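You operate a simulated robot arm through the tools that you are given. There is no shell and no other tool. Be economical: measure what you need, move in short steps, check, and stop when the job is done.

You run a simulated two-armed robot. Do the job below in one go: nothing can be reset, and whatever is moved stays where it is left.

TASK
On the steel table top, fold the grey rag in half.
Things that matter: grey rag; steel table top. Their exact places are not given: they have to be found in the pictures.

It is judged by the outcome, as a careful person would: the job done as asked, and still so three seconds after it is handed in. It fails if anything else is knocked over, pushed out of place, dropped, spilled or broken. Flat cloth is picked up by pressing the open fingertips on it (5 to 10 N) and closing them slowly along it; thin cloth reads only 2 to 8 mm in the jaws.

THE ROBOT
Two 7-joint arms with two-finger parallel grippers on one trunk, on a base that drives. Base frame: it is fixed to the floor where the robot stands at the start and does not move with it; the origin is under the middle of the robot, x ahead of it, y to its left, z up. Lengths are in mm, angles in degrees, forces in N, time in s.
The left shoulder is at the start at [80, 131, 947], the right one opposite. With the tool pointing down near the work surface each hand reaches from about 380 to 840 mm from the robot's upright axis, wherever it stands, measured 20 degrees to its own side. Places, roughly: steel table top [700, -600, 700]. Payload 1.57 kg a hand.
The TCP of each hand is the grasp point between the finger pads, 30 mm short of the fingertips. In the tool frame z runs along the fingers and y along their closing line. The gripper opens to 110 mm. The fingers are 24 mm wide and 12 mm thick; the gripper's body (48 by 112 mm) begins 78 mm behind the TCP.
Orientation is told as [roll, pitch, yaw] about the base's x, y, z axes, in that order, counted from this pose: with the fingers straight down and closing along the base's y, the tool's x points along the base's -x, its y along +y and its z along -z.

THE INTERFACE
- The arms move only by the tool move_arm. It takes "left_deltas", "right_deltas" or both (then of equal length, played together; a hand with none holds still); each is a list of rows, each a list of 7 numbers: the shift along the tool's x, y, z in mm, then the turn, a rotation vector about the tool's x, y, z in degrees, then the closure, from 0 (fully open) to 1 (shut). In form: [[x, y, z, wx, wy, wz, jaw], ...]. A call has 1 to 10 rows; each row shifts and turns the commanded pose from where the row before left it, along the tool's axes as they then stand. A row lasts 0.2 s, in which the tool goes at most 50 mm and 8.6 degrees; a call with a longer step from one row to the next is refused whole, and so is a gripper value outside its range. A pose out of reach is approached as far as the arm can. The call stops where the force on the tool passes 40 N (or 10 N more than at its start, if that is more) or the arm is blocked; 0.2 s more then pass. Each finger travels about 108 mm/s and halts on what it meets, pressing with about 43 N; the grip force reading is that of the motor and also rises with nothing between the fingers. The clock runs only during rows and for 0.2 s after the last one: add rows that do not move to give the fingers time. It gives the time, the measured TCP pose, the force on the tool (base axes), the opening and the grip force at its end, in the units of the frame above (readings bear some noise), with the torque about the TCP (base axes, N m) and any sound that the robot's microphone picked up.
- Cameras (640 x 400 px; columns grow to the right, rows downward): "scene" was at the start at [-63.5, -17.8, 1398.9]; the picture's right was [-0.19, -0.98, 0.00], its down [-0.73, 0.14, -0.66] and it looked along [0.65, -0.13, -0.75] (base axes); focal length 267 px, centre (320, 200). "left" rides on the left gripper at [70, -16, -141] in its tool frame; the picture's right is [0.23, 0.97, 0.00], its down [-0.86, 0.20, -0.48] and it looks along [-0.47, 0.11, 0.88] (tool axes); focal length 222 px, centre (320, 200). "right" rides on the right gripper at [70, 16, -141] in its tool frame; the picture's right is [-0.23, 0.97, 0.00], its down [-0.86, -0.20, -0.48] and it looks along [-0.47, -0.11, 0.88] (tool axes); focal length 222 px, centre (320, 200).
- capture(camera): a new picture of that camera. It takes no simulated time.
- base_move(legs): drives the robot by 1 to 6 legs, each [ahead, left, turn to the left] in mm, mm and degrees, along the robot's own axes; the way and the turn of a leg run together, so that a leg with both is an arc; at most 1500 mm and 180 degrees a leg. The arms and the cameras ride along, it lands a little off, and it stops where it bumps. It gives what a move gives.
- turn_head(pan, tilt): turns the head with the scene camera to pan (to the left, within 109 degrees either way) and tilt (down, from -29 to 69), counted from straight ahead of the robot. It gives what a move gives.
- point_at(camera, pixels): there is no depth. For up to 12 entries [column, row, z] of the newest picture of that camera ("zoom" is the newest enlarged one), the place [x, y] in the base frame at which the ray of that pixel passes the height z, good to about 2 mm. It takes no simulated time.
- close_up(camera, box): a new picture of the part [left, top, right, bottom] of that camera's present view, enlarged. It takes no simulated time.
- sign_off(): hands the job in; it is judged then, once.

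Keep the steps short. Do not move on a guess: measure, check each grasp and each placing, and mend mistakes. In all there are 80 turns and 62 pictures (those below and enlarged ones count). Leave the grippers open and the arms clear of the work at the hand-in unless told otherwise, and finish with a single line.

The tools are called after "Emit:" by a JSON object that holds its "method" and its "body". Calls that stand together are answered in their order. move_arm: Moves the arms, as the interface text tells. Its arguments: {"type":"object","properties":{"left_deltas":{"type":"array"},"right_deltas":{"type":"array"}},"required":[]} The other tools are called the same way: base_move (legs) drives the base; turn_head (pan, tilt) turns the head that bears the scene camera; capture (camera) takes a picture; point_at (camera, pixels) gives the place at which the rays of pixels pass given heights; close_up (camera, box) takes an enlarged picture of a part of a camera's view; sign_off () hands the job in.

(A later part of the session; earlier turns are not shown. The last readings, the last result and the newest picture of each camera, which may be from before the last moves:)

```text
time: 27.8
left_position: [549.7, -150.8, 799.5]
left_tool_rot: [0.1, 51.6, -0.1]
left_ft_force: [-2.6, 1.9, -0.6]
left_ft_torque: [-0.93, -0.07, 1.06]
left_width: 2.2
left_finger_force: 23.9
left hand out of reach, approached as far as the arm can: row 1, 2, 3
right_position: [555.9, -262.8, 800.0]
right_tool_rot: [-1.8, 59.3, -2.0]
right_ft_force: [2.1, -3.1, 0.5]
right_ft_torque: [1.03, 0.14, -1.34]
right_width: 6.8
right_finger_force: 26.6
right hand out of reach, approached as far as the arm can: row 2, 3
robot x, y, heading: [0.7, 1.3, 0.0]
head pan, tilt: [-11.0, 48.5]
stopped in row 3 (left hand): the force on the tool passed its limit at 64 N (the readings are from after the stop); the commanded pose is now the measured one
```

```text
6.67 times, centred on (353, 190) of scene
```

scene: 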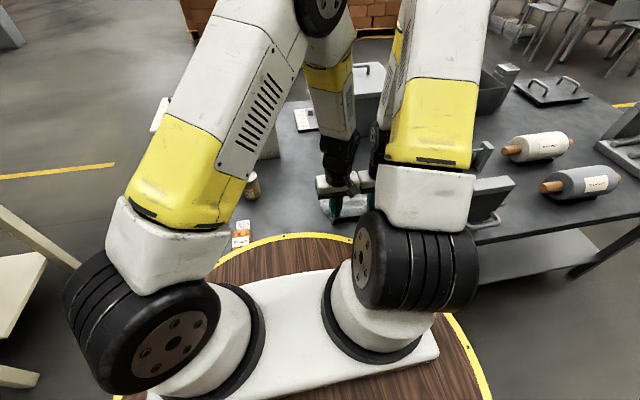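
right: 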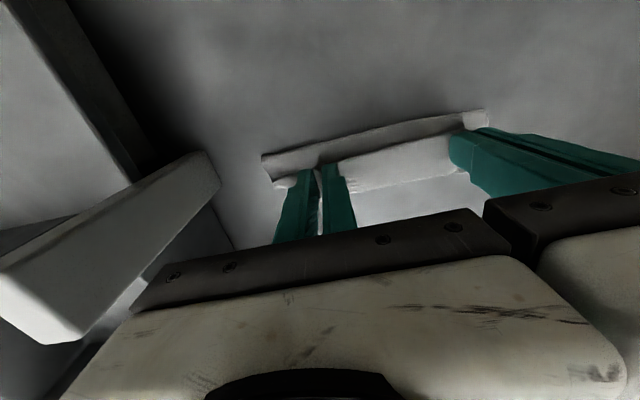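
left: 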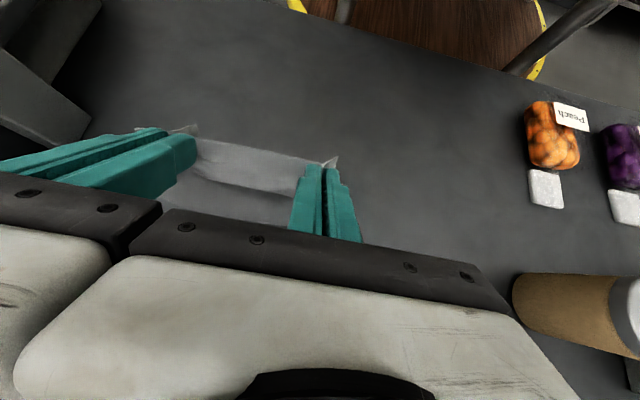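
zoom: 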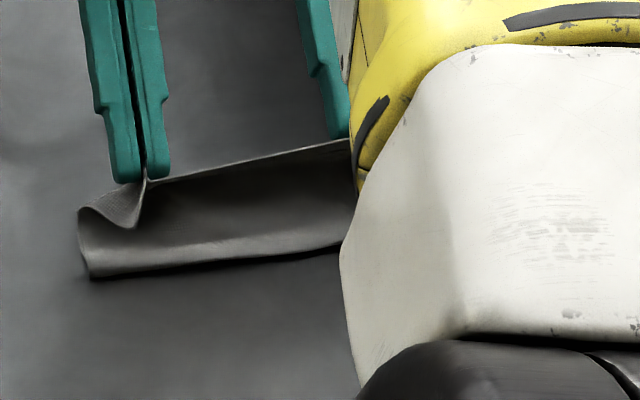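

I hit the reach limit and the hands touched. I'll part them by 8 mm and return both to about 45° tilt, then measure the bend.

Emit:
{"method": "move_arm", "body": {"left_deltas": [[0, 1, 0, 0, 0, 0, 1], [0, 1, 0, 0, -6.6, 0, 1], [0, 0, 0, 0, 0, 0, 1]], "right_deltas": [[0, -5, 0, 0, -7, 0, 1], [0, -3, 0, 0, -7, 0, 1], [0, 0, 0, 0, 0, 0, 1]]}}

Emit:
{"method": "point_at", "body": {"camera": "zoom", "pixels": [[92, 278, 742], [345, 248, 742], [80, 210, 742]]}}

Emit:
{"method": "close_up", "body": {"camera": "scene", "box": [305, 160, 401, 220]}}

Emit:
{"method": "capture", "body": {"camera": "left"}}

```text
time: 28.6
left_position: [548.8, -151.3, 799.6]
left_tool_rot: [-0.4, 45.0, -0.5]
left_ft_force: [2.3, -28.4, -0.5]
left_ft_torque: [-0.62, -0.06, 0.65]
left_width: 2.4
left_finger_force: 23.6
right_position: [555.6, -267.5, 799.8]
right_tool_rot: [-0.9, 45.4, -1.0]
right_ft_force: [-2.1, 28.0, -0.4]
right_ft_torque: [0.65, 0.05, -0.61]
right_width: 7.4
right_finger_force: 27.0
robot x, y, heading: [1.6, 0.0, -0.0]
head pan, tilt: [-11.0, 48.5]
```

```text
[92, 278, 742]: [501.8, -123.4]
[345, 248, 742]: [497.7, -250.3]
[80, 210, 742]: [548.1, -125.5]
```

```text
6.67 times, centred on (353, 190) of scene
```

zoom: 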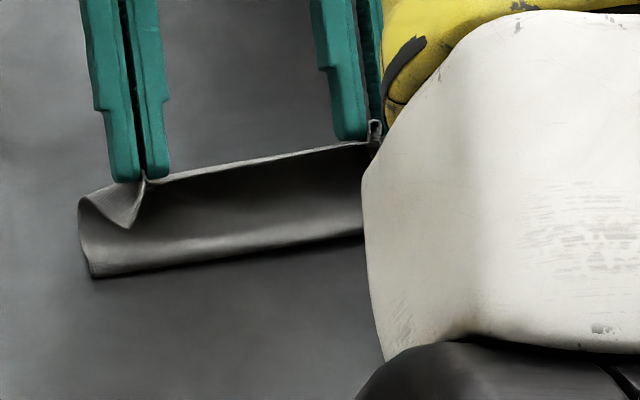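

```text
29 pictures are left
```

left: 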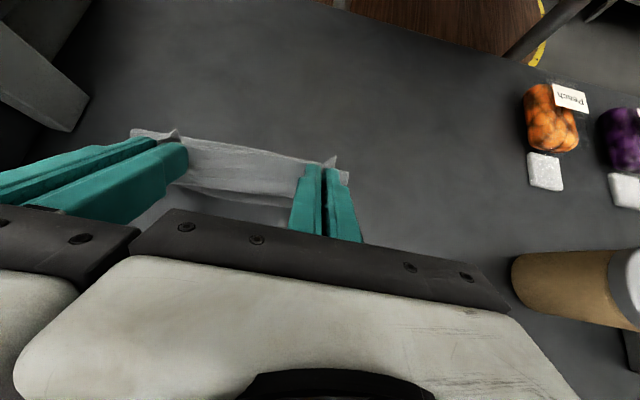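

The grip orientation forces an S-fold, and this tilt direction runs out of reach. The better way is to grip the far edge and fold it towards the robot, which lets the fingers tilt naturally to point forward, with the base driven back a little. First I'll reverse the path and lay the rag flat again.

Emit:
{"method": "move_arm", "body": {"left_deltas": [[17.7, 0, 9.2, 0, -7.5, 0, 1], [21.3, 0, 5, 0, -7.5, 0, 1], [25.2, 0, 6.4, 0, -7.5, 0, 1], [21.6, 0, 13.3, 0, -7.5, 0, 1], [21, 0, 18.1, 0, -7.5, 0, 1], [20.7, 0, 18.9, 0, -7.5, 0, 1], [3, 0, 5, 0, 0, 0, 1], [3, 0, 5, 0, 0, 0, 1], [0, 0, 0, 0, 0, 0, 1]], "right_deltas": [[22.6, 0, 14.1, 0, -7.5, 0, 1], [21.3, 0, 5, 0, -7.5, 0, 1], [25.2, 0, 6.4, 0, -7.5, 0, 1], [21.6, 0, 13.3, 0, -7.5, 0, 1], [21, 0, 18.1, 0, -7.5, 0, 1], [20.7, 0, 18.9, 0, -7.5, 0, 1], [3, 0, 5, 0, 0, 0, 1], [3, 0, 5, 0, 0, 0, 1], [0, 0, 0, 0, 0, 0, 1]]}}

Emit:
{"method": "close_up", "body": {"camera": "scene", "box": [297, 160, 393, 220]}}

```text
time: 30.6
left_position: [404.3, -149.4, 779.4]
left_tool_rot: [-0.1, -0.1, -0.3]
left_ft_force: [0.0, -30.8, -0.3]
left_ft_torque: [-0.97, 0.02, -0.06]
left_width: 2.2
left_finger_force: 23.9
right_position: [405.2, -271.0, 780.6]
right_tool_rot: [-1.0, 0.4, -0.2]
right_ft_force: [0.1, 32.0, 0.0]
right_ft_torque: [1.0, 0.01, 0.09]
right_width: 7.7
right_finger_force: 26.2
robot x, y, heading: [1.5, -4.2, -0.0]
head pan, tilt: [-11.0, 48.5]
```

```text
6.67 times, centred on (345, 190) of scene
```

zoom: 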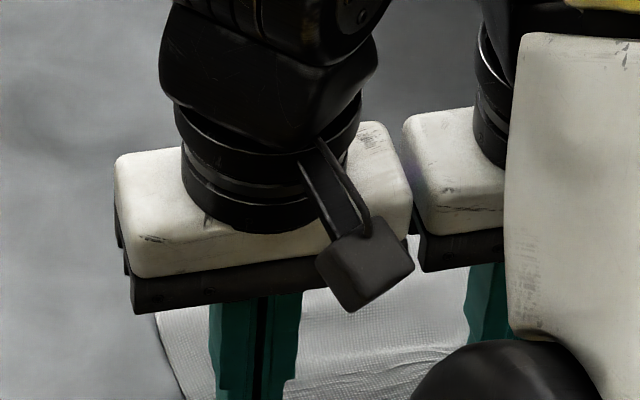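

The rag is laid back. I'll lower the last bit, open both jaws gently, lift clear and look.

Emit:
{"method": "move_arm", "body": {"left_deltas": [[0, 0, 4, 0, 0, 0, 1], [0, 0, 0, 0, 0, 0, 0.9], [0, 0, 0, 0, 0, 0, 0.75], [0, 0, -5, 0, 0, 0, 0.7], [0, 0, -20, 0, 0, 0, 0.67], [0, 0, -30, 0, 0, 0, 0.67], [0, 0, -30, 0, 0, 0, 0.67], [0, 10, -30, 0, 0, 0, 0.67], [0, 10, -30, 0, 0, 0, 0.67], [0, 0, 0, 0, 0, 0, 0.67]], "right_deltas": [[0, 0, 4, 0, 0, 0, 1], [0, 0, 0, 0, 0, 0, 0.9], [0, 0, 0, 0, 0, 0, 0.75], [0, 0, -5, 0, 0, 0, 0.7], [0, 0, -20, 0, 0, 0, 0.67], [0, 0, -30, 0, 0, 0, 0.67], [0, 0, -30, 0, 0, 0, 0.67], [0, -10, -30, 0, 0, 0, 0.67], [0, -10, -30, 0, 0, 0, 0.67], [0, 0, 0, 0, 0, 0, 0.67]]}}

Emit:
{"method": "base_move", "body": {"legs": [[-200, 0, 0]]}}

Emit:
{"method": "capture", "body": {"camera": "scene"}}

Emit:
{"method": "capture", "body": {"camera": "left"}}

```text
time: 32.8
left_position: [406.3, -128.7, 918.2]
left_tool_rot: [0.1, 0.1, -0.2]
left_ft_force: [-0.6, 0.0, 0.0]
left_ft_torque: [-0.01, 0.0, 0.05]
left_width: 36.3
left_finger_force: 0.2
right_position: [407.7, -288.5, 923.6]
right_tool_rot: [-1.0, 0.3, -0.3]
right_ft_force: [-0.3, 0.0, 0.6]
right_ft_torque: [-0.01, 0.01, 0.03]
right_width: 36.4
right_finger_force: 0.2
robot x, y, heading: [-1.6, 2.9, -0.3]
head pan, tilt: [-11.0, 48.5]
```

```text
time: 34.5
left_position: [204.5, -127.0, 918.2]
left_tool_rot: [0.1, 0.0, 0.0]
left_ft_force: [-0.3, 1.3, -0.2]
left_ft_torque: [0.02, 0.03, -0.01]
left_width: 36.2
left_finger_force: 0.0
right_position: [205.9, -286.9, 922.5]
right_tool_rot: [-1.0, 0.4, -0.2]
right_ft_force: [0.2, 0.2, -0.1]
right_ft_torque: [-0.01, 0.03, 0.0]
right_width: 36.3
right_finger_force: 0.0
robot x, y, heading: [-203.1, -2.1, 0.3]
head pan, tilt: [-11.0, 48.5]
```

```text
27 pictures are left
```

scene: 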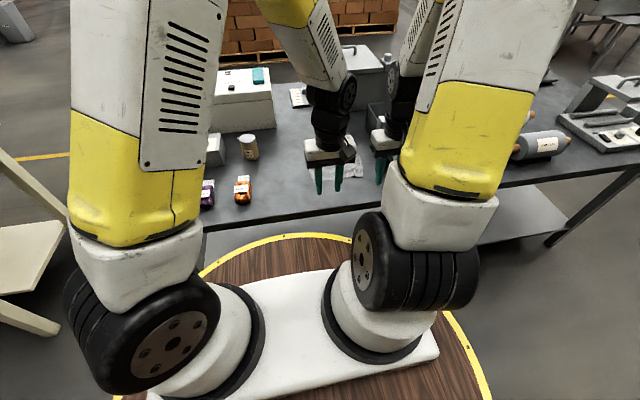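

```text
26 pictures are left
```

left: 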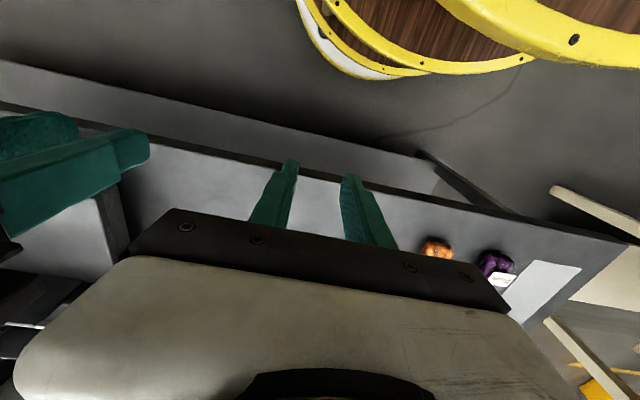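

The base is back by 202 mm. I'll move both hands forward at height to above the rag's far edge and look.

Emit:
{"method": "move_arm", "body": {"left_deltas": [[-40, 0, 0, 0, 0, 0, 0.67], [-42, 0, 0, 0, 0, 0, 0.67], [-42, 0, 0, 0, 0, 0, 0.67], [-42, 0, 0, 0, 0, 0, 0.67], [-42, 0, 0, 0, 0, 0, 0.67], [-42, 0, 0, 0, 0, 0, 0.67], [-42, 0, 0, 0, 0, 0, 0.67], [-38, 0, 0, 0, 0, 0, 0.67], [0, 0, 0, 0, 0, 0, 0.67]], "right_deltas": [[-40, 0, 0, 1, 0, 0, 0.67], [-42, 0, 0, 0, 0, 0, 0.67], [-42, 0, 0, 0, 0, 0, 0.67], [-42, 0, 0, 0, 0, 0, 0.67], [-42, 0, 0, 0, 0, 0, 0.67], [-42, 0, 0, 0, 0, 0, 0.67], [-42, 0, 0, 0, 0, 0, 0.67], [-38, 0, 0, 0, 0, 0, 0.67], [0, 0, 0, 0, 0, 0, 0.67]]}}

Emit:
{"method": "capture", "body": {"camera": "left"}}

Emit:
{"method": "close_up", "body": {"camera": "scene", "box": [270, 100, 430, 200]}}

```text
time: 36.5
left_position: [533.6, -126.5, 919.2]
left_tool_rot: [0.1, 0.1, 0.0]
left_ft_force: [-0.5, 0.3, -0.4]
left_ft_torque: [0.04, -0.02, -0.02]
left_width: 36.1
left_finger_force: 0.0
right_position: [534.8, -289.9, 920.7]
right_tool_rot: [-1.9, 0.3, -0.3]
right_ft_force: [-0.8, 0.2, 0.2]
right_ft_torque: [0.0, -0.04, 0.07]
right_width: 36.1
right_finger_force: 0.1
robot x, y, heading: [-200.1, 0.3, 0.3]
head pan, tilt: [-11.0, 48.5]
```

```text
25 pictures are left
```

left: 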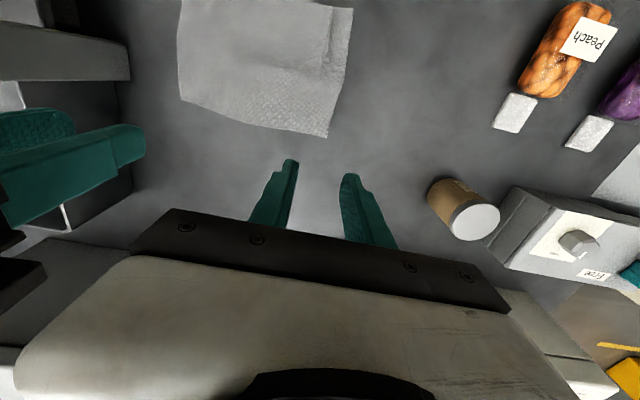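

```text
4.00 times, centred on (350, 150) of scene
```

zoom: 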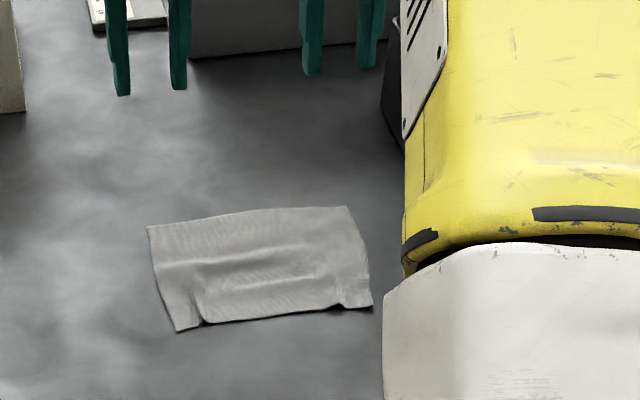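

The rag is flat again with slight ripples. I'll measure its corners.

Emit:
{"method": "point_at", "body": {"camera": "zoom", "pixels": [[148, 227, 743], [245, 213, 743], [347, 206, 743], [372, 307, 743], [178, 331, 743]]}}

Emit:
{"method": "point_at", "body": {"camera": "left", "pixels": [[327, 138, 743], [180, 98, 743], [250, 122, 743]]}}

```text
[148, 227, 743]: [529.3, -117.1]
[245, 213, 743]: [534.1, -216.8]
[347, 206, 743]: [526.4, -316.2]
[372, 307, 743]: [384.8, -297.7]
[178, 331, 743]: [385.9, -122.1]
```

```text
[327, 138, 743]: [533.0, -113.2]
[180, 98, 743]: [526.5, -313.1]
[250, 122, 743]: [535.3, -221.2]
```

The far corners are at (531,-115) and (526,-315), and the near edge is at x of about 385, so the fold line is x of about 458. I'll lower the left hand to (517,-148) and the right to (513,-282), just above the cloth.

Emit:
{"method": "move_arm", "body": {"left_deltas": [[3, -4, 15, 0, 0, 0, 0.67], [3, -4, 20, 0, 0, 0, 0.67], [3, -4, 20, 0, 0, 0, 0.67], [3, -4, 20, 0, 0, 0, 0.67], [3, -4, 20, 0, 0, 0, 0.67], [1.6, -1.5, 20, 0, 0, 0, 0.67], [0, 0, 20, 0, 0, 0, 0.67], [0, 0, 7, 0, 0, 0, 0.67], [0, 0, 0, 0, 0, 0, 0.67]], "right_deltas": [[4, 2, 15, -2, 0, 0, 0.67], [4, 2, 20, 0, 0, 0, 0.67], [4, 2, 20, 0, 0, 0, 0.67], [4, 2, 20, 0, 0, 0, 0.67], [3, 0, 20, 0, 0, 0, 0.67], [2.8, 0, 20, 0, 0, 0, 0.67], [0, 0, 20, 0, 0, 0, 0.67], [0, 0, 7, 0, 0, 0, 0.67], [0, 0, 0, 0, 0, 0, 0.67]]}}

Emit:
{"method": "close_up", "body": {"camera": "scene", "box": [290, 120, 386, 180]}}

```text
time: 38.5
left_position: [517.6, -147.8, 776.6]
left_tool_rot: [0.1, -0.1, 0.0]
left_ft_force: [-0.2, -0.2, 0.0]
left_ft_torque: [-0.01, -0.01, 0.03]
left_width: 36.7
left_finger_force: 0.1
right_position: [512.7, -279.8, 779.7]
right_tool_rot: [-0.1, 0.4, -0.2]
right_ft_force: [-0.3, -0.5, -0.4]
right_ft_torque: [0.0, 0.0, -0.03]
right_width: 36.3
right_finger_force: 0.0
robot x, y, heading: [-204.2, 0.3, 0.2]
head pan, tilt: [-11.0, 48.5]
```

```text
6.67 times, centred on (338, 150) of scene
```

zoom: 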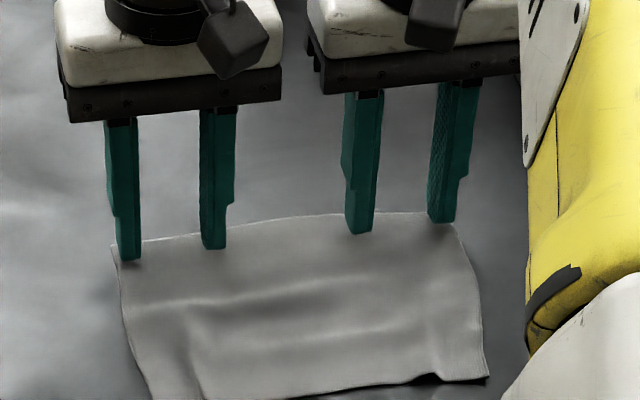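

The tips are placed just inside the far corners. Contact was near TCP z=772, so I'll approach it finely.

Emit:
{"method": "move_arm", "body": {"left_deltas": [[0, 0, 2, 0, 0, 0, 0.67], [0, 0, 1.5, 0, 0, 0, 0.67], [0, 0, 0.5, 0, 0, 0, 0.67], [0, 0, 0.5, 0, 0, 0, 0.67], [0, 0, 0, 0, 0, 0, 0.67], [0, 0, 0, 0, 0, 0, 0.67]], "right_deltas": [[0, 0, 3, 0, 0, 0, 0.67], [0, 0, 3, 0, 0, 0, 0.67], [0, 0, 1, 0, 0, 0, 0.67], [0, 0, 0.5, 0, 0, 0, 0.67], [0, 0, 0, 0, 0, 0, 0.67], [0, 0, 0, 0, 0, 0, 0.67]]}}

```text
time: 39.9
left_position: [516.4, -148.8, 772.3]
left_tool_rot: [0.0, 0.0, -0.1]
left_ft_force: [-1.0, -0.1, 2.1]
left_ft_torque: [-0.01, 0.0, -0.03]
left_width: 36.4
left_finger_force: 0.1
right_position: [513.8, -280.8, 772.8]
right_tool_rot: [0.0, 0.3, -0.2]
right_ft_force: [0.1, -1.2, 1.0]
right_ft_torque: [0.0, -0.02, 0.01]
right_width: 36.6
right_finger_force: 0.0
robot x, y, heading: [-202.2, -2.9, 0.5]
head pan, tilt: [-11.0, 48.5]
```

It is just touching. I'll press a little more on both.

Emit:
{"method": "move_arm", "body": {"left_deltas": [[0, 0, 0.4, 0, 0, 0, 0.67], [0, 0, 0, 0, 0, 0, 0.67], [0, 0, 0, 0, 0, 0, 0.67]], "right_deltas": [[0, 0, 0.5, 0, 0, 0, 0.67], [0, 0, 0, 0, 0, 0, 0.67], [0, 0, 0, 0, 0, 0, 0.67]]}}

```text
time: 40.6
left_position: [517.6, -148.9, 770.4]
left_tool_rot: [0.1, -0.1, 0.0]
left_ft_force: [-1.2, 0.9, 7.4]
left_ft_torque: [0.03, -0.01, 0.01]
left_width: 36.0
left_finger_force: 0.0
right_position: [512.1, -280.6, 772.2]
right_tool_rot: [0.0, 0.3, -0.3]
right_ft_force: [-0.5, 0.3, 3.7]
right_ft_torque: [-0.07, -0.04, -0.01]
right_width: 36.5
right_finger_force: 0.0
robot x, y, heading: [-198.7, -0.9, 0.3]
head pan, tilt: [-11.0, 48.5]
```

Left reads 7 N and right 4 N. I'll press slightly more and close both slowly together.

Emit:
{"method": "move_arm", "body": {"left_deltas": [[0, 0, 0.2, 0, 0, 0, 0.67], [0, 0, 0, 0, 0, 0, 0.71], [0, 0, 0, 0, 0, 0, 0.75], [0, 0, 0, 0, 0, 0, 0.79], [0, 0, 0, 0, 0, 0, 0.83], [0, 0, 0, 0, 0, 0, 0.87], [0, 0, 0, 0, 0, 0, 0.91], [0, 0, 0, 0, 0, 0, 0.95], [0, 0, 0, 0, 0, 0, 1], [0, 0, 0, 0, 0, 0, 1]], "right_deltas": [[0, 0, 0.4, 0, 0, 0, 0.67], [0, 0, 0, 0, 0, 0, 0.71], [0, 0, 0, 0, 0, 0, 0.75], [0, 0, 0, 0, 0, 0, 0.79], [0, 0, 0, 0, 0, 0, 0.83], [0, 0, 0, 0, 0, 0, 0.87], [0, 0, 0, 0, 0, 0, 0.91], [0, 0, 0, 0, 0, 0, 0.95], [0, 0, 0, 0, 0, 0, 1], [0, 0, 0, 0, 0, 0, 1]]}}

Emit:
{"method": "close_up", "body": {"camera": "scene", "box": [290, 120, 386, 180]}}

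```text
time: 42.9
left_position: [517.0, -150.1, 771.8]
left_tool_rot: [0.0, -0.1, -0.2]
left_ft_force: [0.5, -8.1, 2.3]
left_ft_torque: [-0.24, -0.02, -0.01]
left_width: 7.1
left_finger_force: 26.2
right_position: [511.7, -281.3, 771.0]
right_tool_rot: [0.0, 0.2, -0.2]
right_ft_force: [0.3, 7.7, 10.9]
right_ft_torque: [0.16, -0.06, 0.09]
right_width: 2.2
right_finger_force: 23.7
robot x, y, heading: [-202.7, -0.4, 0.1]
head pan, tilt: [-11.0, 48.5]
```

```text
6.67 times, centred on (338, 150) of scene
```

zoom: 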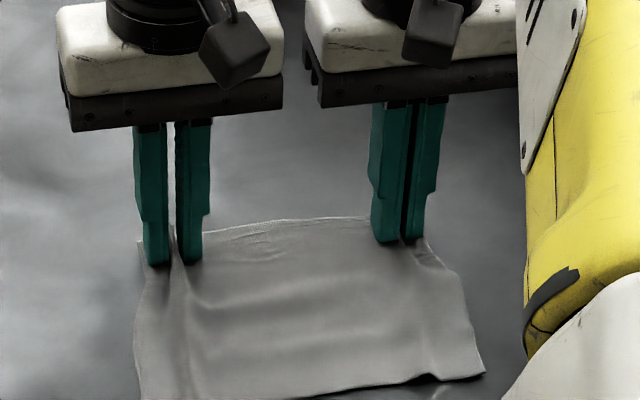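

Both hold: left 7.1 mm, right 2.2 mm. I'll lift and fold towards the robot, pitching the fingers forward as I go, for six rows and then check.

Emit:
{"method": "move_arm", "body": {"left_deltas": [[7.2, 0, -11.7, 0, -8, 0, 1], [11.1, 0, -14.8, 0, -8, 0, 1], [13.3, 0, -14.9, 0, -8, 0, 1], [14.7, 0, -13.1, 0, -8, 0, 1], [14.8, 0, -11.1, 0, -8, 0, 1], [15.7, 0, -9.4, 0, -8, 0, 1], [0, 0, 0, 0, 0, 0, 1]], "right_deltas": [[7.2, 0, -11.7, 0, -8, 0, 1], [11.1, 0, -14.8, 0, -8, 0, 1], [13.3, 0, -14.9, 0, -8, 0, 1], [14.7, 0, -13.1, 0, -8, 0, 1], [14.8, 0, -11.1, 0, -8, 0, 1], [15.7, 0, -9.4, 0, -8, 0, 1], [0, 0, 0, 0, 0, 0, 1]]}}

Emit:
{"method": "close_up", "body": {"camera": "scene", "box": [290, 120, 418, 200]}}

```text
time: 44.4
left_position: [474.0, -72.0, 843.5]
left_tool_rot: [-7.6, -48.1, 15.5]
left_ft_force: [0.3, 0.3, 0.1]
left_ft_torque: [-0.01, 0.01, -0.01]
left_width: 1.6
left_finger_force: 23.5
right_position: [413.8, -287.8, 804.2]
right_tool_rot: [0.2, -46.8, -1.4]
right_ft_force: [0.6, -0.5, 0.6]
right_ft_torque: [0.03, 0.0, -0.01]
right_width: 0.1
right_finger_force: 21.1
robot x, y, heading: [-200.1, -2.4, 0.4]
head pan, tilt: [-11.0, 48.5]
stopped in row 7 (left hand): the arm was blocked; the commanded pose is now the measured one
```

```text
5.00 times, centred on (354, 160) of scene
```

zoom: 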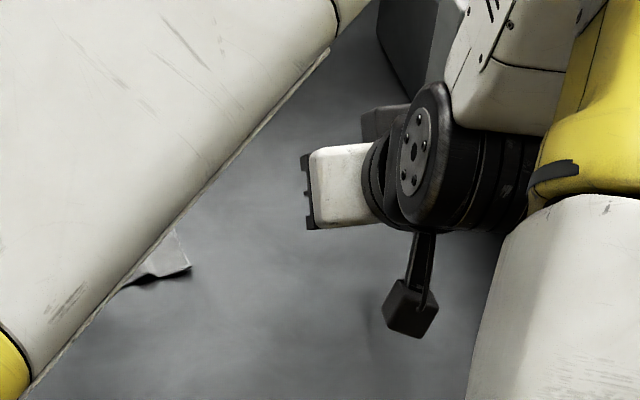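

The left arm was blocked by itself (elbow swing) and moved sideways; the right lost the cloth. I'll look at both wrist views.

Emit:
{"method": "capture", "body": {"camera": "left"}}

Emit:
{"method": "capture", "body": {"camera": "scene"}}

```text
20 pictures are left
```

left: 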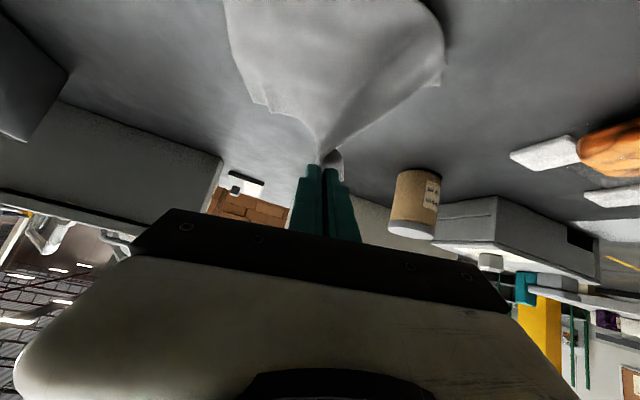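

```text
19 pictures are left
```

scene: 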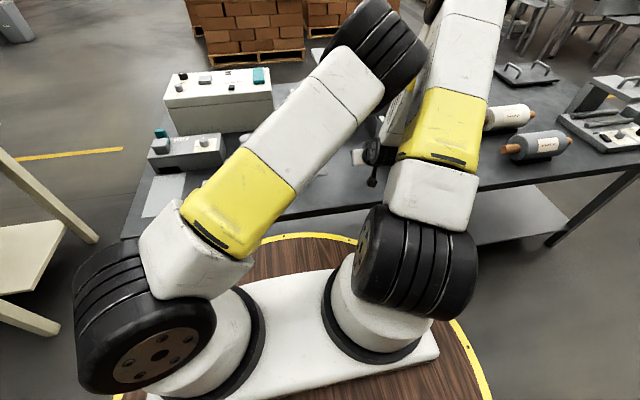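

The left still holds the far left corner. I'll untilt it and bring it back over the corner's spot, while the right hand rises clear.

Emit:
{"method": "move_arm", "body": {"left_deltas": [[-1, -7, 8.5, 0, 8, 0, 1], [-2.2, -7, 8.3, 0, 8, 0, 1], [-3.3, -7, 7.9, 0, 8, 0, 1], [-4.4, -7, 7.4, 0, 8, 0, 1], [-5.3, -7, 6.7, 0, 8, 0, 1], [-6.2, -7, 6, 0, 8, 0, 1], [0, 0, 0, 0, 0, 0, 1]], "right_deltas": [[-21.9, 0, -20.5, 0, 0, 0, 1], [-21.9, -5, -20.5, 0, 8, 0, 1], [-10, -5, -20, 0, 8, 0, 0.9], [-5, -5, -20, 0, 8, 0, 0.67], [0, -5, -10, 0, 8, 0, 0.67], [0, 0, 0, 0, 8, 0, 0.67], [0, 0, 0, 0, 7, 0, 0.67]]}}

```text
time: 46.0
left_position: [522.5, -108.5, 816.4]
left_tool_rot: [-5.0, -0.3, 9.9]
left_ft_force: [-0.3, 1.2, -0.4]
left_ft_torque: [0.01, -0.02, -0.01]
left_width: 1.5
left_finger_force: 23.5
right_position: [399.5, -307.4, 916.1]
right_tool_rot: [0.1, 0.3, -1.1]
right_ft_force: [-0.5, 0.1, -0.2]
right_ft_torque: [-0.01, 0.0, -0.01]
right_width: 36.2
right_finger_force: 0.0
robot x, y, heading: [-203.0, -4.0, 0.2]
head pan, tilt: [-11.0, 48.5]
```

Now I'll level the left hand, lower it to the table, release, and lift both hands high.

Emit:
{"method": "move_arm", "body": {"left_deltas": [[0, -1, 9, -2.5, 0, 5, 1], [0, -1, 9, -2.5, 0, 4.9, 1], [0, 0, 9, 0, 0, 0, 1], [0, 0, 9, 0, 0, 0, 1], [0, 0, 0, 0, 0, 0, 0.9], [0, 0, 0, 0, 0, 0, 0.7], [0, 0, -10, 0, 0, 0, 0.67], [0, 0, -30, 0, 0, 0, 0.67], [0, 0, -40, 0, 0, 0, 0.67], [0, 0, -40, 0, 0, 0, 0.67]]}}

Emit:
{"method": "capture", "body": {"camera": "left"}}

Emit:
{"method": "capture", "body": {"camera": "scene"}}

```text
time: 48.2
left_position: [521.5, -114.9, 902.8]
left_tool_rot: [0.2, -0.8, 0.0]
left_ft_force: [0.6, 0.1, -1.2]
left_ft_torque: [-0.01, -0.02, 0.0]
left_width: 36.4
left_finger_force: 0.0
right_position: [398.9, -306.9, 915.3]
right_tool_rot: [0.0, 0.2, -1.2]
right_ft_force: [0.1, -0.6, -0.1]
right_ft_torque: [0.01, -0.02, -0.02]
right_width: 36.1
right_finger_force: 0.1
robot x, y, heading: [-202.3, -0.9, 0.1]
head pan, tilt: [-11.0, 48.5]
```

```text
18 pictures are left
```

left: 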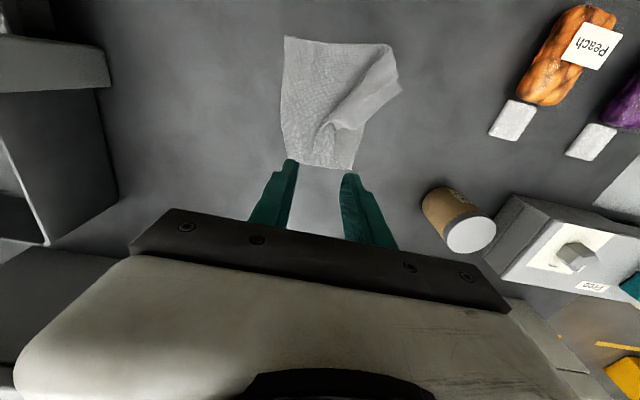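

```text
17 pictures are left
```

scene: 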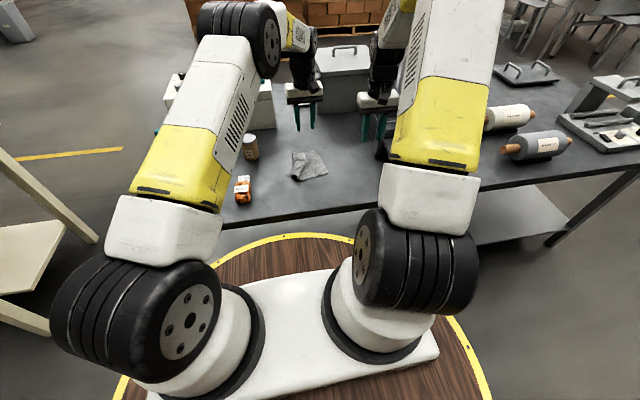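

The rag is now partly doubled at its left side. I'll drive the base 165 mm to the right, so the rag is centred before the two arms (the awkward left reach was the trouble), and then look closely.

Emit:
{"method": "base_move", "body": {"legs": [[0, -165, 0]]}}

Emit:
{"method": "close_up", "body": {"camera": "scene", "box": [230, 110, 374, 200]}}

```text
time: 49.6
left_position: [522.6, -279.6, 901.5]
left_tool_rot: [0.1, -0.8, -0.1]
left_ft_force: [-0.5, 0.0, 0.6]
left_ft_torque: [-0.01, -0.01, 0.0]
left_width: 36.3
left_finger_force: 0.1
right_position: [399.3, -473.2, 915.1]
right_tool_rot: [0.0, 0.1, -1.2]
right_ft_force: [0.0, 0.6, -0.1]
right_ft_torque: [0.01, -0.01, 0.0]
right_width: 36.2
right_finger_force: 0.2
robot x, y, heading: [-203.7, -164.9, 0.1]
head pan, tilt: [-11.0, 48.5]
```

```text
4.44 times, centred on (302, 155) of scene
```

zoom: 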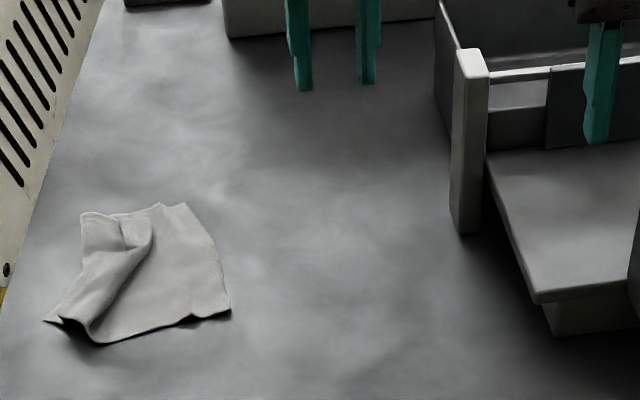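

I'll bring the left hand to about (425,-150) at height, where its camera views the rag from above, and point the head at the rag.

Emit:
{"method": "move_arm", "body": {"left_deltas": [[20, 25, -3, 0, 0.8, 0, 0.67], [20, 25, -3, 0, 0, 0, 0.67], [20, 25, -3, 0, 0, 0, 0.67], [20, 25, -3, 0, 0, 0, 0.67], [18, 25, -3, 0, 0, 0, 0.67], [0, 0, 0, 0, 0, 0, 0.67]]}}

Emit:
{"method": "turn_head", "body": {"pan": 5, "tilt": 48}}

Emit:
{"method": "close_up", "body": {"camera": "left", "box": [160, 60, 400, 210]}}

Emit:
{"method": "point_at", "body": {"camera": "zoom", "pixels": [[160, 100, 743], [320, 100, 743], [480, 100, 743], [160, 200, 743], [320, 200, 743], [480, 200, 743], [160, 300, 743], [320, 300, 743], [480, 300, 743]]}}

```text
time: 51.0
left_position: [425.1, -155.0, 916.9]
left_tool_rot: [0.2, 0.0, -0.1]
left_ft_force: [0.1, 0.1, 0.3]
left_ft_torque: [-0.01, 0.0, -0.01]
left_width: 36.4
left_finger_force: 0.2
right_position: [399.3, -472.2, 915.9]
right_tool_rot: [0.1, 0.3, -1.3]
right_ft_force: [0.6, -1.1, 0.8]
right_ft_torque: [0.01, -0.01, 0.05]
right_width: 36.6
right_finger_force: 0.1
robot x, y, heading: [-201.7, -164.8, 0.2]
head pan, tilt: [-11.0, 48.5]
```

```text
time: 51.8
left_position: [426.2, -156.4, 917.1]
left_tool_rot: [0.2, 0.1, -0.1]
left_ft_force: [0.0, 0.8, -0.6]
left_ft_torque: [0.01, 0.0, 0.04]
left_width: 36.4
left_finger_force: 0.1
right_position: [399.4, -473.5, 915.8]
right_tool_rot: [0.1, 0.2, -1.2]
right_ft_force: [-0.2, -0.8, -0.3]
right_ft_torque: [0.03, 0.0, 0.0]
right_width: 36.5
right_finger_force: 0.0
robot x, y, heading: [-203.5, -163.7, -0.1]
head pan, tilt: [5.0, 48.0]
```

```text
2.67 times, centred on (280, 135) of left
```

zoom: 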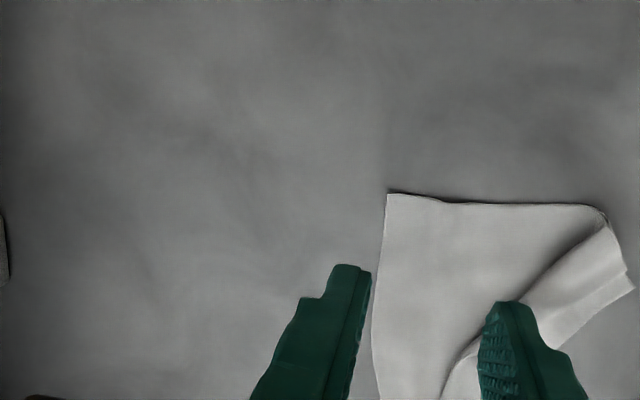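

```text
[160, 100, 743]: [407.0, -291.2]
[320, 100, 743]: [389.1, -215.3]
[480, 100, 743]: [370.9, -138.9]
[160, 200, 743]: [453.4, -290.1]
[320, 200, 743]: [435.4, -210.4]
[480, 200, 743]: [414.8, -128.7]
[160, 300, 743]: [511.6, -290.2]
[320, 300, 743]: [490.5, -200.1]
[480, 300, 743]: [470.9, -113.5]
```

I see the flap doubled over on the left. I'll take a scene close-up of the rag with the head turned, to find the corners exactly.

Emit:
{"method": "move_arm", "body": {"left_deltas": [[0, 25, -5, 0, 0, 0, 0.67], [0, 30, -5, 0, 0, 0, 0.67], [0, 30, 0, 0, 0, 0, 0.67], [0, 30, 0, 0, 0, 0, 0.67], [0, 0, 0, 0, 0, 0, 0.67]]}}

Emit:
{"method": "capture", "body": {"camera": "scene"}}

```text
time: 53.0
left_position: [424.6, -38.6, 928.7]
left_tool_rot: [0.1, 0.1, -0.2]
left_ft_force: [-0.2, -0.2, -1.7]
left_ft_torque: [0.0, -0.02, 0.0]
left_width: 36.4
left_finger_force: 0.0
right_position: [399.6, -472.1, 916.0]
right_tool_rot: [0.2, 0.2, -1.2]
right_ft_force: [0.0, -0.9, -1.1]
right_ft_torque: [-0.01, 0.0, 0.01]
right_width: 36.3
right_finger_force: 0.1
robot x, y, heading: [-201.9, -165.0, 0.1]
head pan, tilt: [5.0, 48.0]
```

```text
14 pictures are left
```

scene: 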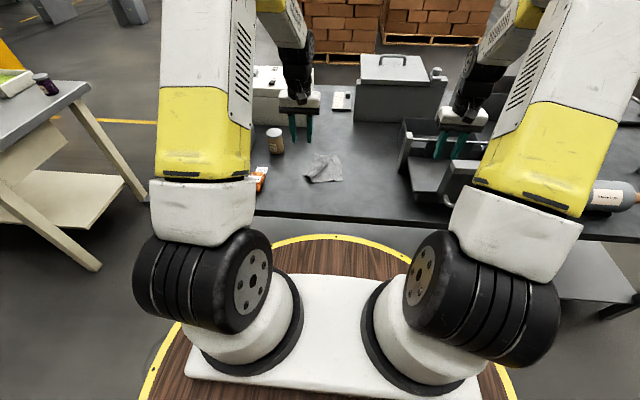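

Emit:
{"method": "close_up", "body": {"camera": "scene", "box": [284, 145, 364, 195]}}

Emit:
{"method": "point_at", "body": {"camera": "scene", "pixels": [[304, 177, 743], [316, 182, 743], [343, 181, 743], [337, 156, 743], [312, 153, 743], [330, 155, 743]]}}

```text
8.00 times, centred on (324, 170) of scene
```

zoom: 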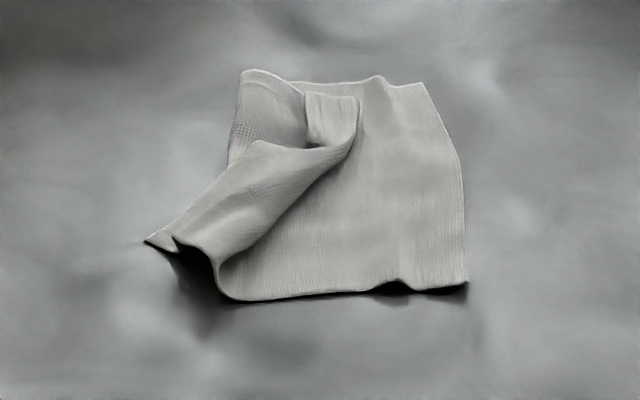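

```text
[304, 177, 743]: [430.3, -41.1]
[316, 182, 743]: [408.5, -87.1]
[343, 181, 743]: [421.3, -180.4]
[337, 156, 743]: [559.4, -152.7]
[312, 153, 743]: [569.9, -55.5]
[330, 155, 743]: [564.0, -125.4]
```

Now it is clear: the rag is already lying half folded sideways, the left half over the right about a crease at y of about -60 to -85. The right half is flat ((421,-180) to (559,-153)). So I only need to bring the near left corner (tip at (430,-41)) over to (421,-180), then the far left corner (zoom (355,105)) on to (559,-153). I'll turn the left hand by 90° to straddle the corner tip along x.

Emit:
{"method": "move_arm", "body": {"left_deltas": [[0, 0, 0, 0, 0, 8.2, 0.67], [0, 0, 0, 0, 0, 8.2, 0.67], [0, 0, 0, 0, 0, 8.2, 0.67], [0, 0, 0, 0, 0, 8.2, 0.67], [0, 0, 0, 0, 0, 8.2, 0.65], [0, 0, 0, 0, 0, 8.2, 0.65], [0, 0, 0, 0, 0, 8.2, 0.65], [0, 0, 0, 0, 0, 8.2, 0.65], [0, 0, 0, 0, 0, 8.2, 0.65], [0, 0, 0, 0, 0, 8.2, 0.65]]}}

```text
time: 55.2
left_position: [425.4, -39.9, 928.1]
left_tool_rot: [-0.1, 0.2, -82.1]
left_ft_force: [-0.1, -0.3, -0.5]
left_ft_torque: [-0.01, 0.0, -0.01]
left_width: 38.7
left_finger_force: 0.0
right_position: [399.0, -472.4, 915.1]
right_tool_rot: [0.2, 0.2, -1.1]
right_ft_force: [0.0, 0.4, -0.2]
right_ft_torque: [0.01, 0.01, 0.0]
right_width: 36.3
right_finger_force: 0.1
robot x, y, heading: [-200.9, -165.0, 0.1]
head pan, tilt: [5.0, 48.0]
```

I'll finish the yaw, then move above (437,-53) and lower to about 8 mm above the table.

Emit:
{"method": "move_arm", "body": {"left_deltas": [[0, 0, 0, 0, 0, 7.9, 0.65], [-7, 6, 20, 0, 0, 0, 0.65], [-6, 6, 20, 0, 0, 0, 0.65], [0, 0, 22, 0, 0, 0, 0.65], [0, 0, 22, 0, 0, 0, 0.65], [0, 0, 22, 0, 0, 0, 0.65], [0, 0, 22, 0, 0, 0, 0.65], [0, 0, 15, 0, 0, 0, 0.65], [0, 0, 0, 0, 0, 0, 0.65]]}}

Emit:
{"method": "close_up", "body": {"camera": "scene", "box": [284, 145, 364, 195]}}

```text
time: 57.2
left_position: [436.1, -53.8, 783.4]
left_tool_rot: [-0.1, 0.3, -90.1]
left_ft_force: [-0.5, -0.8, -0.2]
left_ft_torque: [-0.04, -0.01, -0.01]
left_width: 38.6
left_finger_force: 0.2
right_position: [399.4, -473.1, 914.2]
right_tool_rot: [0.1, 0.3, -1.2]
right_ft_force: [1.1, -0.1, 0.5]
right_ft_torque: [0.0, 0.05, 0.02]
right_width: 36.7
right_finger_force: 0.0
robot x, y, heading: [-201.2, -164.3, 0.6]
head pan, tilt: [5.0, 48.0]
```

```text
8.00 times, centred on (324, 170) of scene
```

zoom: 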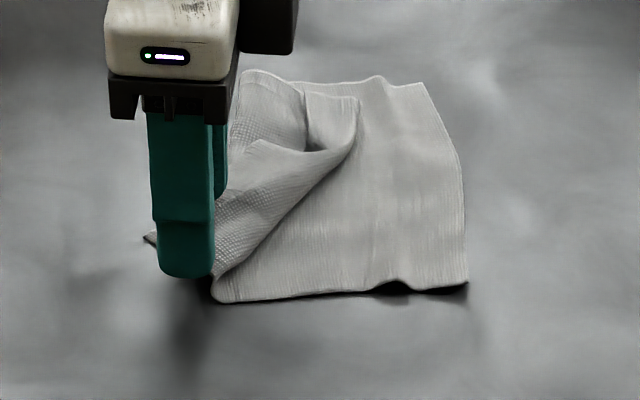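

The near finger is in front of the corner flap and the tip protrudes on the left. I'll shift 6 mm left, lower to just above contact, and close slowly.

Emit:
{"method": "move_arm", "body": {"left_deltas": [[3, 0, 3, 0, 0, 0, 0.65], [3, 0, 3, 0, 0, 0, 0.65], [0, 0, 3, 0, 0, 0, 0.65], [0, 0, 1.5, 0, 0, 0, 0.65], [0, 0, 0, 0, 0, 0, 0.73], [0, 0, 0, 0, 0, 0, 0.8], [0, 0, 0, 0, 0, 0, 0.87], [0, 0, 0, 0, 0, 0, 0.94], [0, 0, 0, 0, 0, 0, 1], [0, 0, 0, 0, 0, 0, 1]]}}

```text
time: 59.4
left_position: [437.7, -46.6, 774.4]
left_tool_rot: [0.0, 0.2, -90.1]
left_ft_force: [0.1, 0.7, 0.7]
left_ft_torque: [-0.02, -0.02, 0.01]
left_width: 2.8
left_finger_force: 23.7
right_position: [399.7, -472.6, 915.2]
right_tool_rot: [0.2, 0.1, -1.1]
right_ft_force: [0.1, 0.0, -1.2]
right_ft_torque: [0.03, 0.0, 0.0]
right_width: 36.4
right_finger_force: 0.0
robot x, y, heading: [-201.1, -164.0, 0.3]
head pan, tilt: [5.0, 48.0]
```

It grips (2.8 mm). I'll lift and carry the corner over towards (426,-172) in an arc, and check before releasing.

Emit:
{"method": "move_arm", "body": {"left_deltas": [[0, 0, -18, 0, 0, 0, 1], [-5, -1, -20, 0, 0, 0, 1], [-15, -1, -15, 0, 0, 0, 1], [-20, -2, -5, 0, 0, 0, 1], [-20, -2, 0, 0, 0, 0, 1], [-20, -2, 5, 0, 0, 0, 1], [-20, -2, 12, 0, 0, 0, 1], [-15, -1, 12, 0, 0, 0, 1], [-10, -1, 12, 0, 0, 0, 1], [0, 0, 0, 0, 0, 0, 1]]}}

Emit:
{"method": "close_up", "body": {"camera": "scene", "box": [284, 145, 364, 195]}}

```text
time: 61.6
left_position: [425.9, -173.3, 792.4]
left_tool_rot: [0.0, 0.3, -89.9]
left_ft_force: [0.0, 0.1, -0.1]
left_ft_torque: [0.01, -0.01, 0.0]
left_width: 2.5
left_finger_force: 24.4
right_position: [399.3, -474.0, 914.5]
right_tool_rot: [0.0, 0.2, -1.2]
right_ft_force: [0.7, -0.5, 0.5]
right_ft_torque: [-0.03, 0.01, 0.0]
right_width: 36.4
right_finger_force: 0.0
robot x, y, heading: [-204.2, -161.7, 0.1]
head pan, tilt: [5.0, 48.0]
```

```text
8.00 times, centred on (324, 170) of scene
```

zoom: 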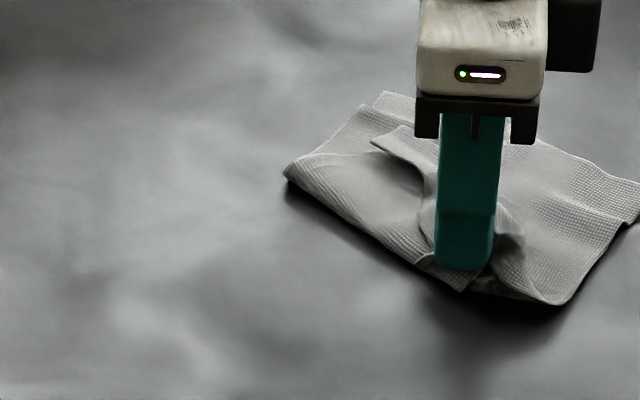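

The rag slid and turned with the pull. I'll lower, release the corner here, rise clear to the left, and look at what results.

Emit:
{"method": "move_arm", "body": {"left_deltas": [[-4, 0, 6, 0, 0, 0, 1], [0, 0, 4, 0, 0, 0, 1], [0, 0, 0, 0, 0, 0, 0.9], [0, 0, 0, 0, 0, 0, 0.8], [0, 0, -20, 0, 0, 0, 0.75], [0, 0, -40, 0, 0, 0, 0.7], [10, 0, -40, 0, 0, 0, 0.65], [40, 0, -20, 0, 0, 0, 0.65], [45, 0, 0, 0, 0, 0, 0.65], [45, 0, 0, 0, 0, 0, 0.65]]}}

Emit:
{"method": "close_up", "body": {"camera": "scene", "box": [304, 140, 400, 200]}}

Emit:
{"method": "point_at", "body": {"camera": "zoom", "pixels": [[100, 100, 744], [200, 100, 744], [300, 100, 744], [400, 100, 744], [500, 100, 744], [100, 200, 744], [200, 200, 744], [300, 200, 744], [400, 200, 744], [500, 200, 744], [300, 300, 744], [400, 300, 744]]}}

```text
time: 63.8
left_position: [426.4, -36.8, 900.3]
left_tool_rot: [0.0, 0.1, -90.1]
left_ft_force: [-0.2, -0.9, 0.0]
left_ft_torque: [0.01, 0.01, 0.01]
left_width: 38.7
left_finger_force: 0.0
right_position: [398.7, -473.3, 915.8]
right_tool_rot: [0.1, 0.3, -1.2]
right_ft_force: [0.6, 1.1, -0.6]
right_ft_torque: [0.03, 0.0, -0.05]
right_width: 36.5
right_finger_force: 0.1
robot x, y, heading: [-200.7, -165.0, 0.3]
head pan, tilt: [5.0, 48.0]
```

```text
6.67 times, centred on (352, 170) of scene
```

zoom: 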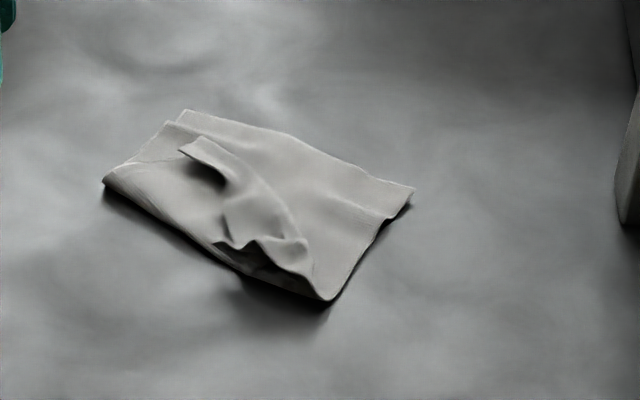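

```text
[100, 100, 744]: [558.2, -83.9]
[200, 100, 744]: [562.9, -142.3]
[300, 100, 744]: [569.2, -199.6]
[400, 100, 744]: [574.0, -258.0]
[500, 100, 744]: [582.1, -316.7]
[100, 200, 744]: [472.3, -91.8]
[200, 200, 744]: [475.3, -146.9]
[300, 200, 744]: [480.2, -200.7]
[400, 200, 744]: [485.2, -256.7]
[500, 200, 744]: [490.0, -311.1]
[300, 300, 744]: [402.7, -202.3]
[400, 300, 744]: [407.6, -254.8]
```

Very good: it now lies folded about the line from (489,-92) to (405,-215), with the left half on top. The upper flap's free edge (zoom (180,150) to (305,255)) is still short of the lower layer's free edge ((183,110) to (412,190)). Next I'll grip the flap's near corner at (437,-204) and draw it out to (494,-263). First I move above it with the yaw along the edge.

Emit:
{"method": "move_arm", "body": {"left_deltas": [[-36, 3, 0, 0, 0, 0, 0.65], [-38, 3, 0, 0, 0, 0, 0.65], [-38, 2, 0, 0, 0, 0, 0.65], [-38, 2, 0, 0, 0, 0, 0.65], [0, 0, 0, 0, 0, -8.5, 0.67], [0, 0, 0, 0, 0, -8.5, 0.67], [0, 0, 0, 0, 0, -8.5, 0.67], [0, 0, 0, 0, 0, -8.5, 0.67], [0, 0, 0, 0, 0, -8.5, 0.67], [0, 0, 0, 0, 0, -8.5, 0.67]]}}

Emit:
{"method": "move_arm", "body": {"left_deltas": [[0, 0, 20, 0, 0, -5, 0.67], [0, 0, 25, 0, 0, 0, 0.67], [0, 0, 25, 0, 0, 0, 0.67], [0, 0, 20, 0, 0, 0, 0.67], [0, 0, 0, 0, 0, 0, 0.67]]}}

Emit:
{"method": "close_up", "body": {"camera": "scene", "box": [304, 140, 400, 200]}}

```text
time: 66.0
left_position: [436.0, -186.1, 900.5]
left_tool_rot: [0.1, 0.1, -38.9]
left_ft_force: [-0.1, -1.4, 0.0]
left_ft_torque: [-0.01, -0.02, 0.02]
left_width: 36.4
left_finger_force: 0.0
right_position: [400.0, -473.1, 915.8]
right_tool_rot: [0.1, 0.1, -1.2]
right_ft_force: [0.5, 0.0, -0.2]
right_ft_torque: [0.0, 0.01, 0.02]
right_width: 36.5
right_finger_force: 0.1
robot x, y, heading: [-202.5, -164.9, 0.2]
head pan, tilt: [5.0, 48.0]
```

```text
time: 67.2
left_position: [434.6, -185.0, 809.3]
left_tool_rot: [0.2, 0.1, -34.0]
left_ft_force: [-0.2, -0.5, 0.6]
left_ft_torque: [0.0, 0.01, 0.02]
left_width: 36.3
left_finger_force: 0.0
right_position: [399.9, -474.2, 914.8]
right_tool_rot: [0.1, 0.2, -1.2]
right_ft_force: [0.8, -0.1, 0.4]
right_ft_torque: [0.0, -0.02, 0.0]
right_width: 36.1
right_finger_force: 0.1
robot x, y, heading: [-200.8, -165.6, 0.0]
head pan, tilt: [5.0, 48.0]
```

```text
6.67 times, centred on (352, 170) of scene
```

zoom: 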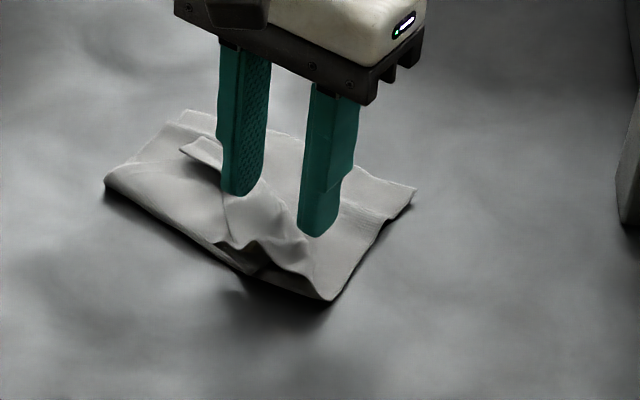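

The fingers will land astride the corner at (305,255). I'll lower to just above the lower layer and close.

Emit:
{"method": "move_arm", "body": {"left_deltas": [[0, 0, 12, 0, 0, 0, 0.67], [0, 0, 12, 0, 0, 0, 0.67], [0, 0, 6, 0, 0, 0, 0.67], [0, 0, 1.5, 0, 0, 0, 0.67], [0, 0, 0, 0, 0, 0, 0.74], [0, 0, 0, 0, 0, 0, 0.81], [0, 0, 0, 0, 0, 0, 0.88], [0, 0, 0, 0, 0, 0, 0.95], [0, 0, 0, 0, 0, 0, 1], [0, 0, 0, 0, 0, 0, 1]]}}

```text
time: 69.4
left_position: [434.7, -185.2, 778.5]
left_tool_rot: [0.0, 0.1, -33.9]
left_ft_force: [-0.2, -0.8, -0.1]
left_ft_torque: [-0.01, 0.02, -0.01]
left_width: 2.7
left_finger_force: 24.0
right_position: [400.2, -473.4, 915.7]
right_tool_rot: [0.1, 0.2, -1.2]
right_ft_force: [0.5, 0.6, -0.1]
right_ft_torque: [0.0, 0.03, 0.0]
right_width: 36.3
right_finger_force: 0.1
robot x, y, heading: [-202.5, -164.6, 0.0]
head pan, tilt: [5.0, 48.0]
```

It grips (2.7 mm). I'll lift 18 mm and draw the corner 76 mm across the lower layer, away from the fold, then lower it.

Emit:
{"method": "move_arm", "body": {"left_deltas": [[0, 0, -10, 0, 0, 0, 1], [-8, -2, -8, 0, 0, 0, 1], [-14, -4, -2, 0, 0, 0, 1], [-14, -4, 0, 0, 0, 0, 1], [-14, -4, 0, 0, 0, 0, 1], [-13, -2, 4, 0, 0, 0, 1], [-13, -2, 7, 0, 0, 0, 1], [0, 0, 5, 0, 0, 0, 1], [0, 0, 0, 0, 0, 0, 1]]}}

Emit:
{"method": "close_up", "body": {"camera": "scene", "box": [304, 140, 400, 200]}}

```text
time: 71.4
left_position: [488.0, -243.9, 783.7]
left_tool_rot: [0.1, 0.1, -34.0]
left_ft_force: [0.0, 0.2, -0.3]
left_ft_torque: [0.01, -0.04, -0.04]
left_width: 2.9
left_finger_force: 24.8
right_position: [398.9, -473.6, 916.1]
right_tool_rot: [0.2, 0.2, -1.3]
right_ft_force: [-0.2, 0.4, -0.3]
right_ft_torque: [0.01, -0.01, -0.05]
right_width: 36.5
right_finger_force: 0.0
robot x, y, heading: [-200.1, -166.5, 0.0]
head pan, tilt: [5.0, 48.0]
```

```text
6.67 times, centred on (352, 170) of scene
```

zoom: 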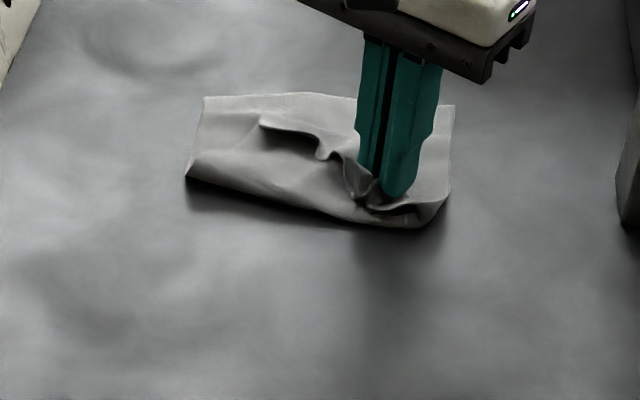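

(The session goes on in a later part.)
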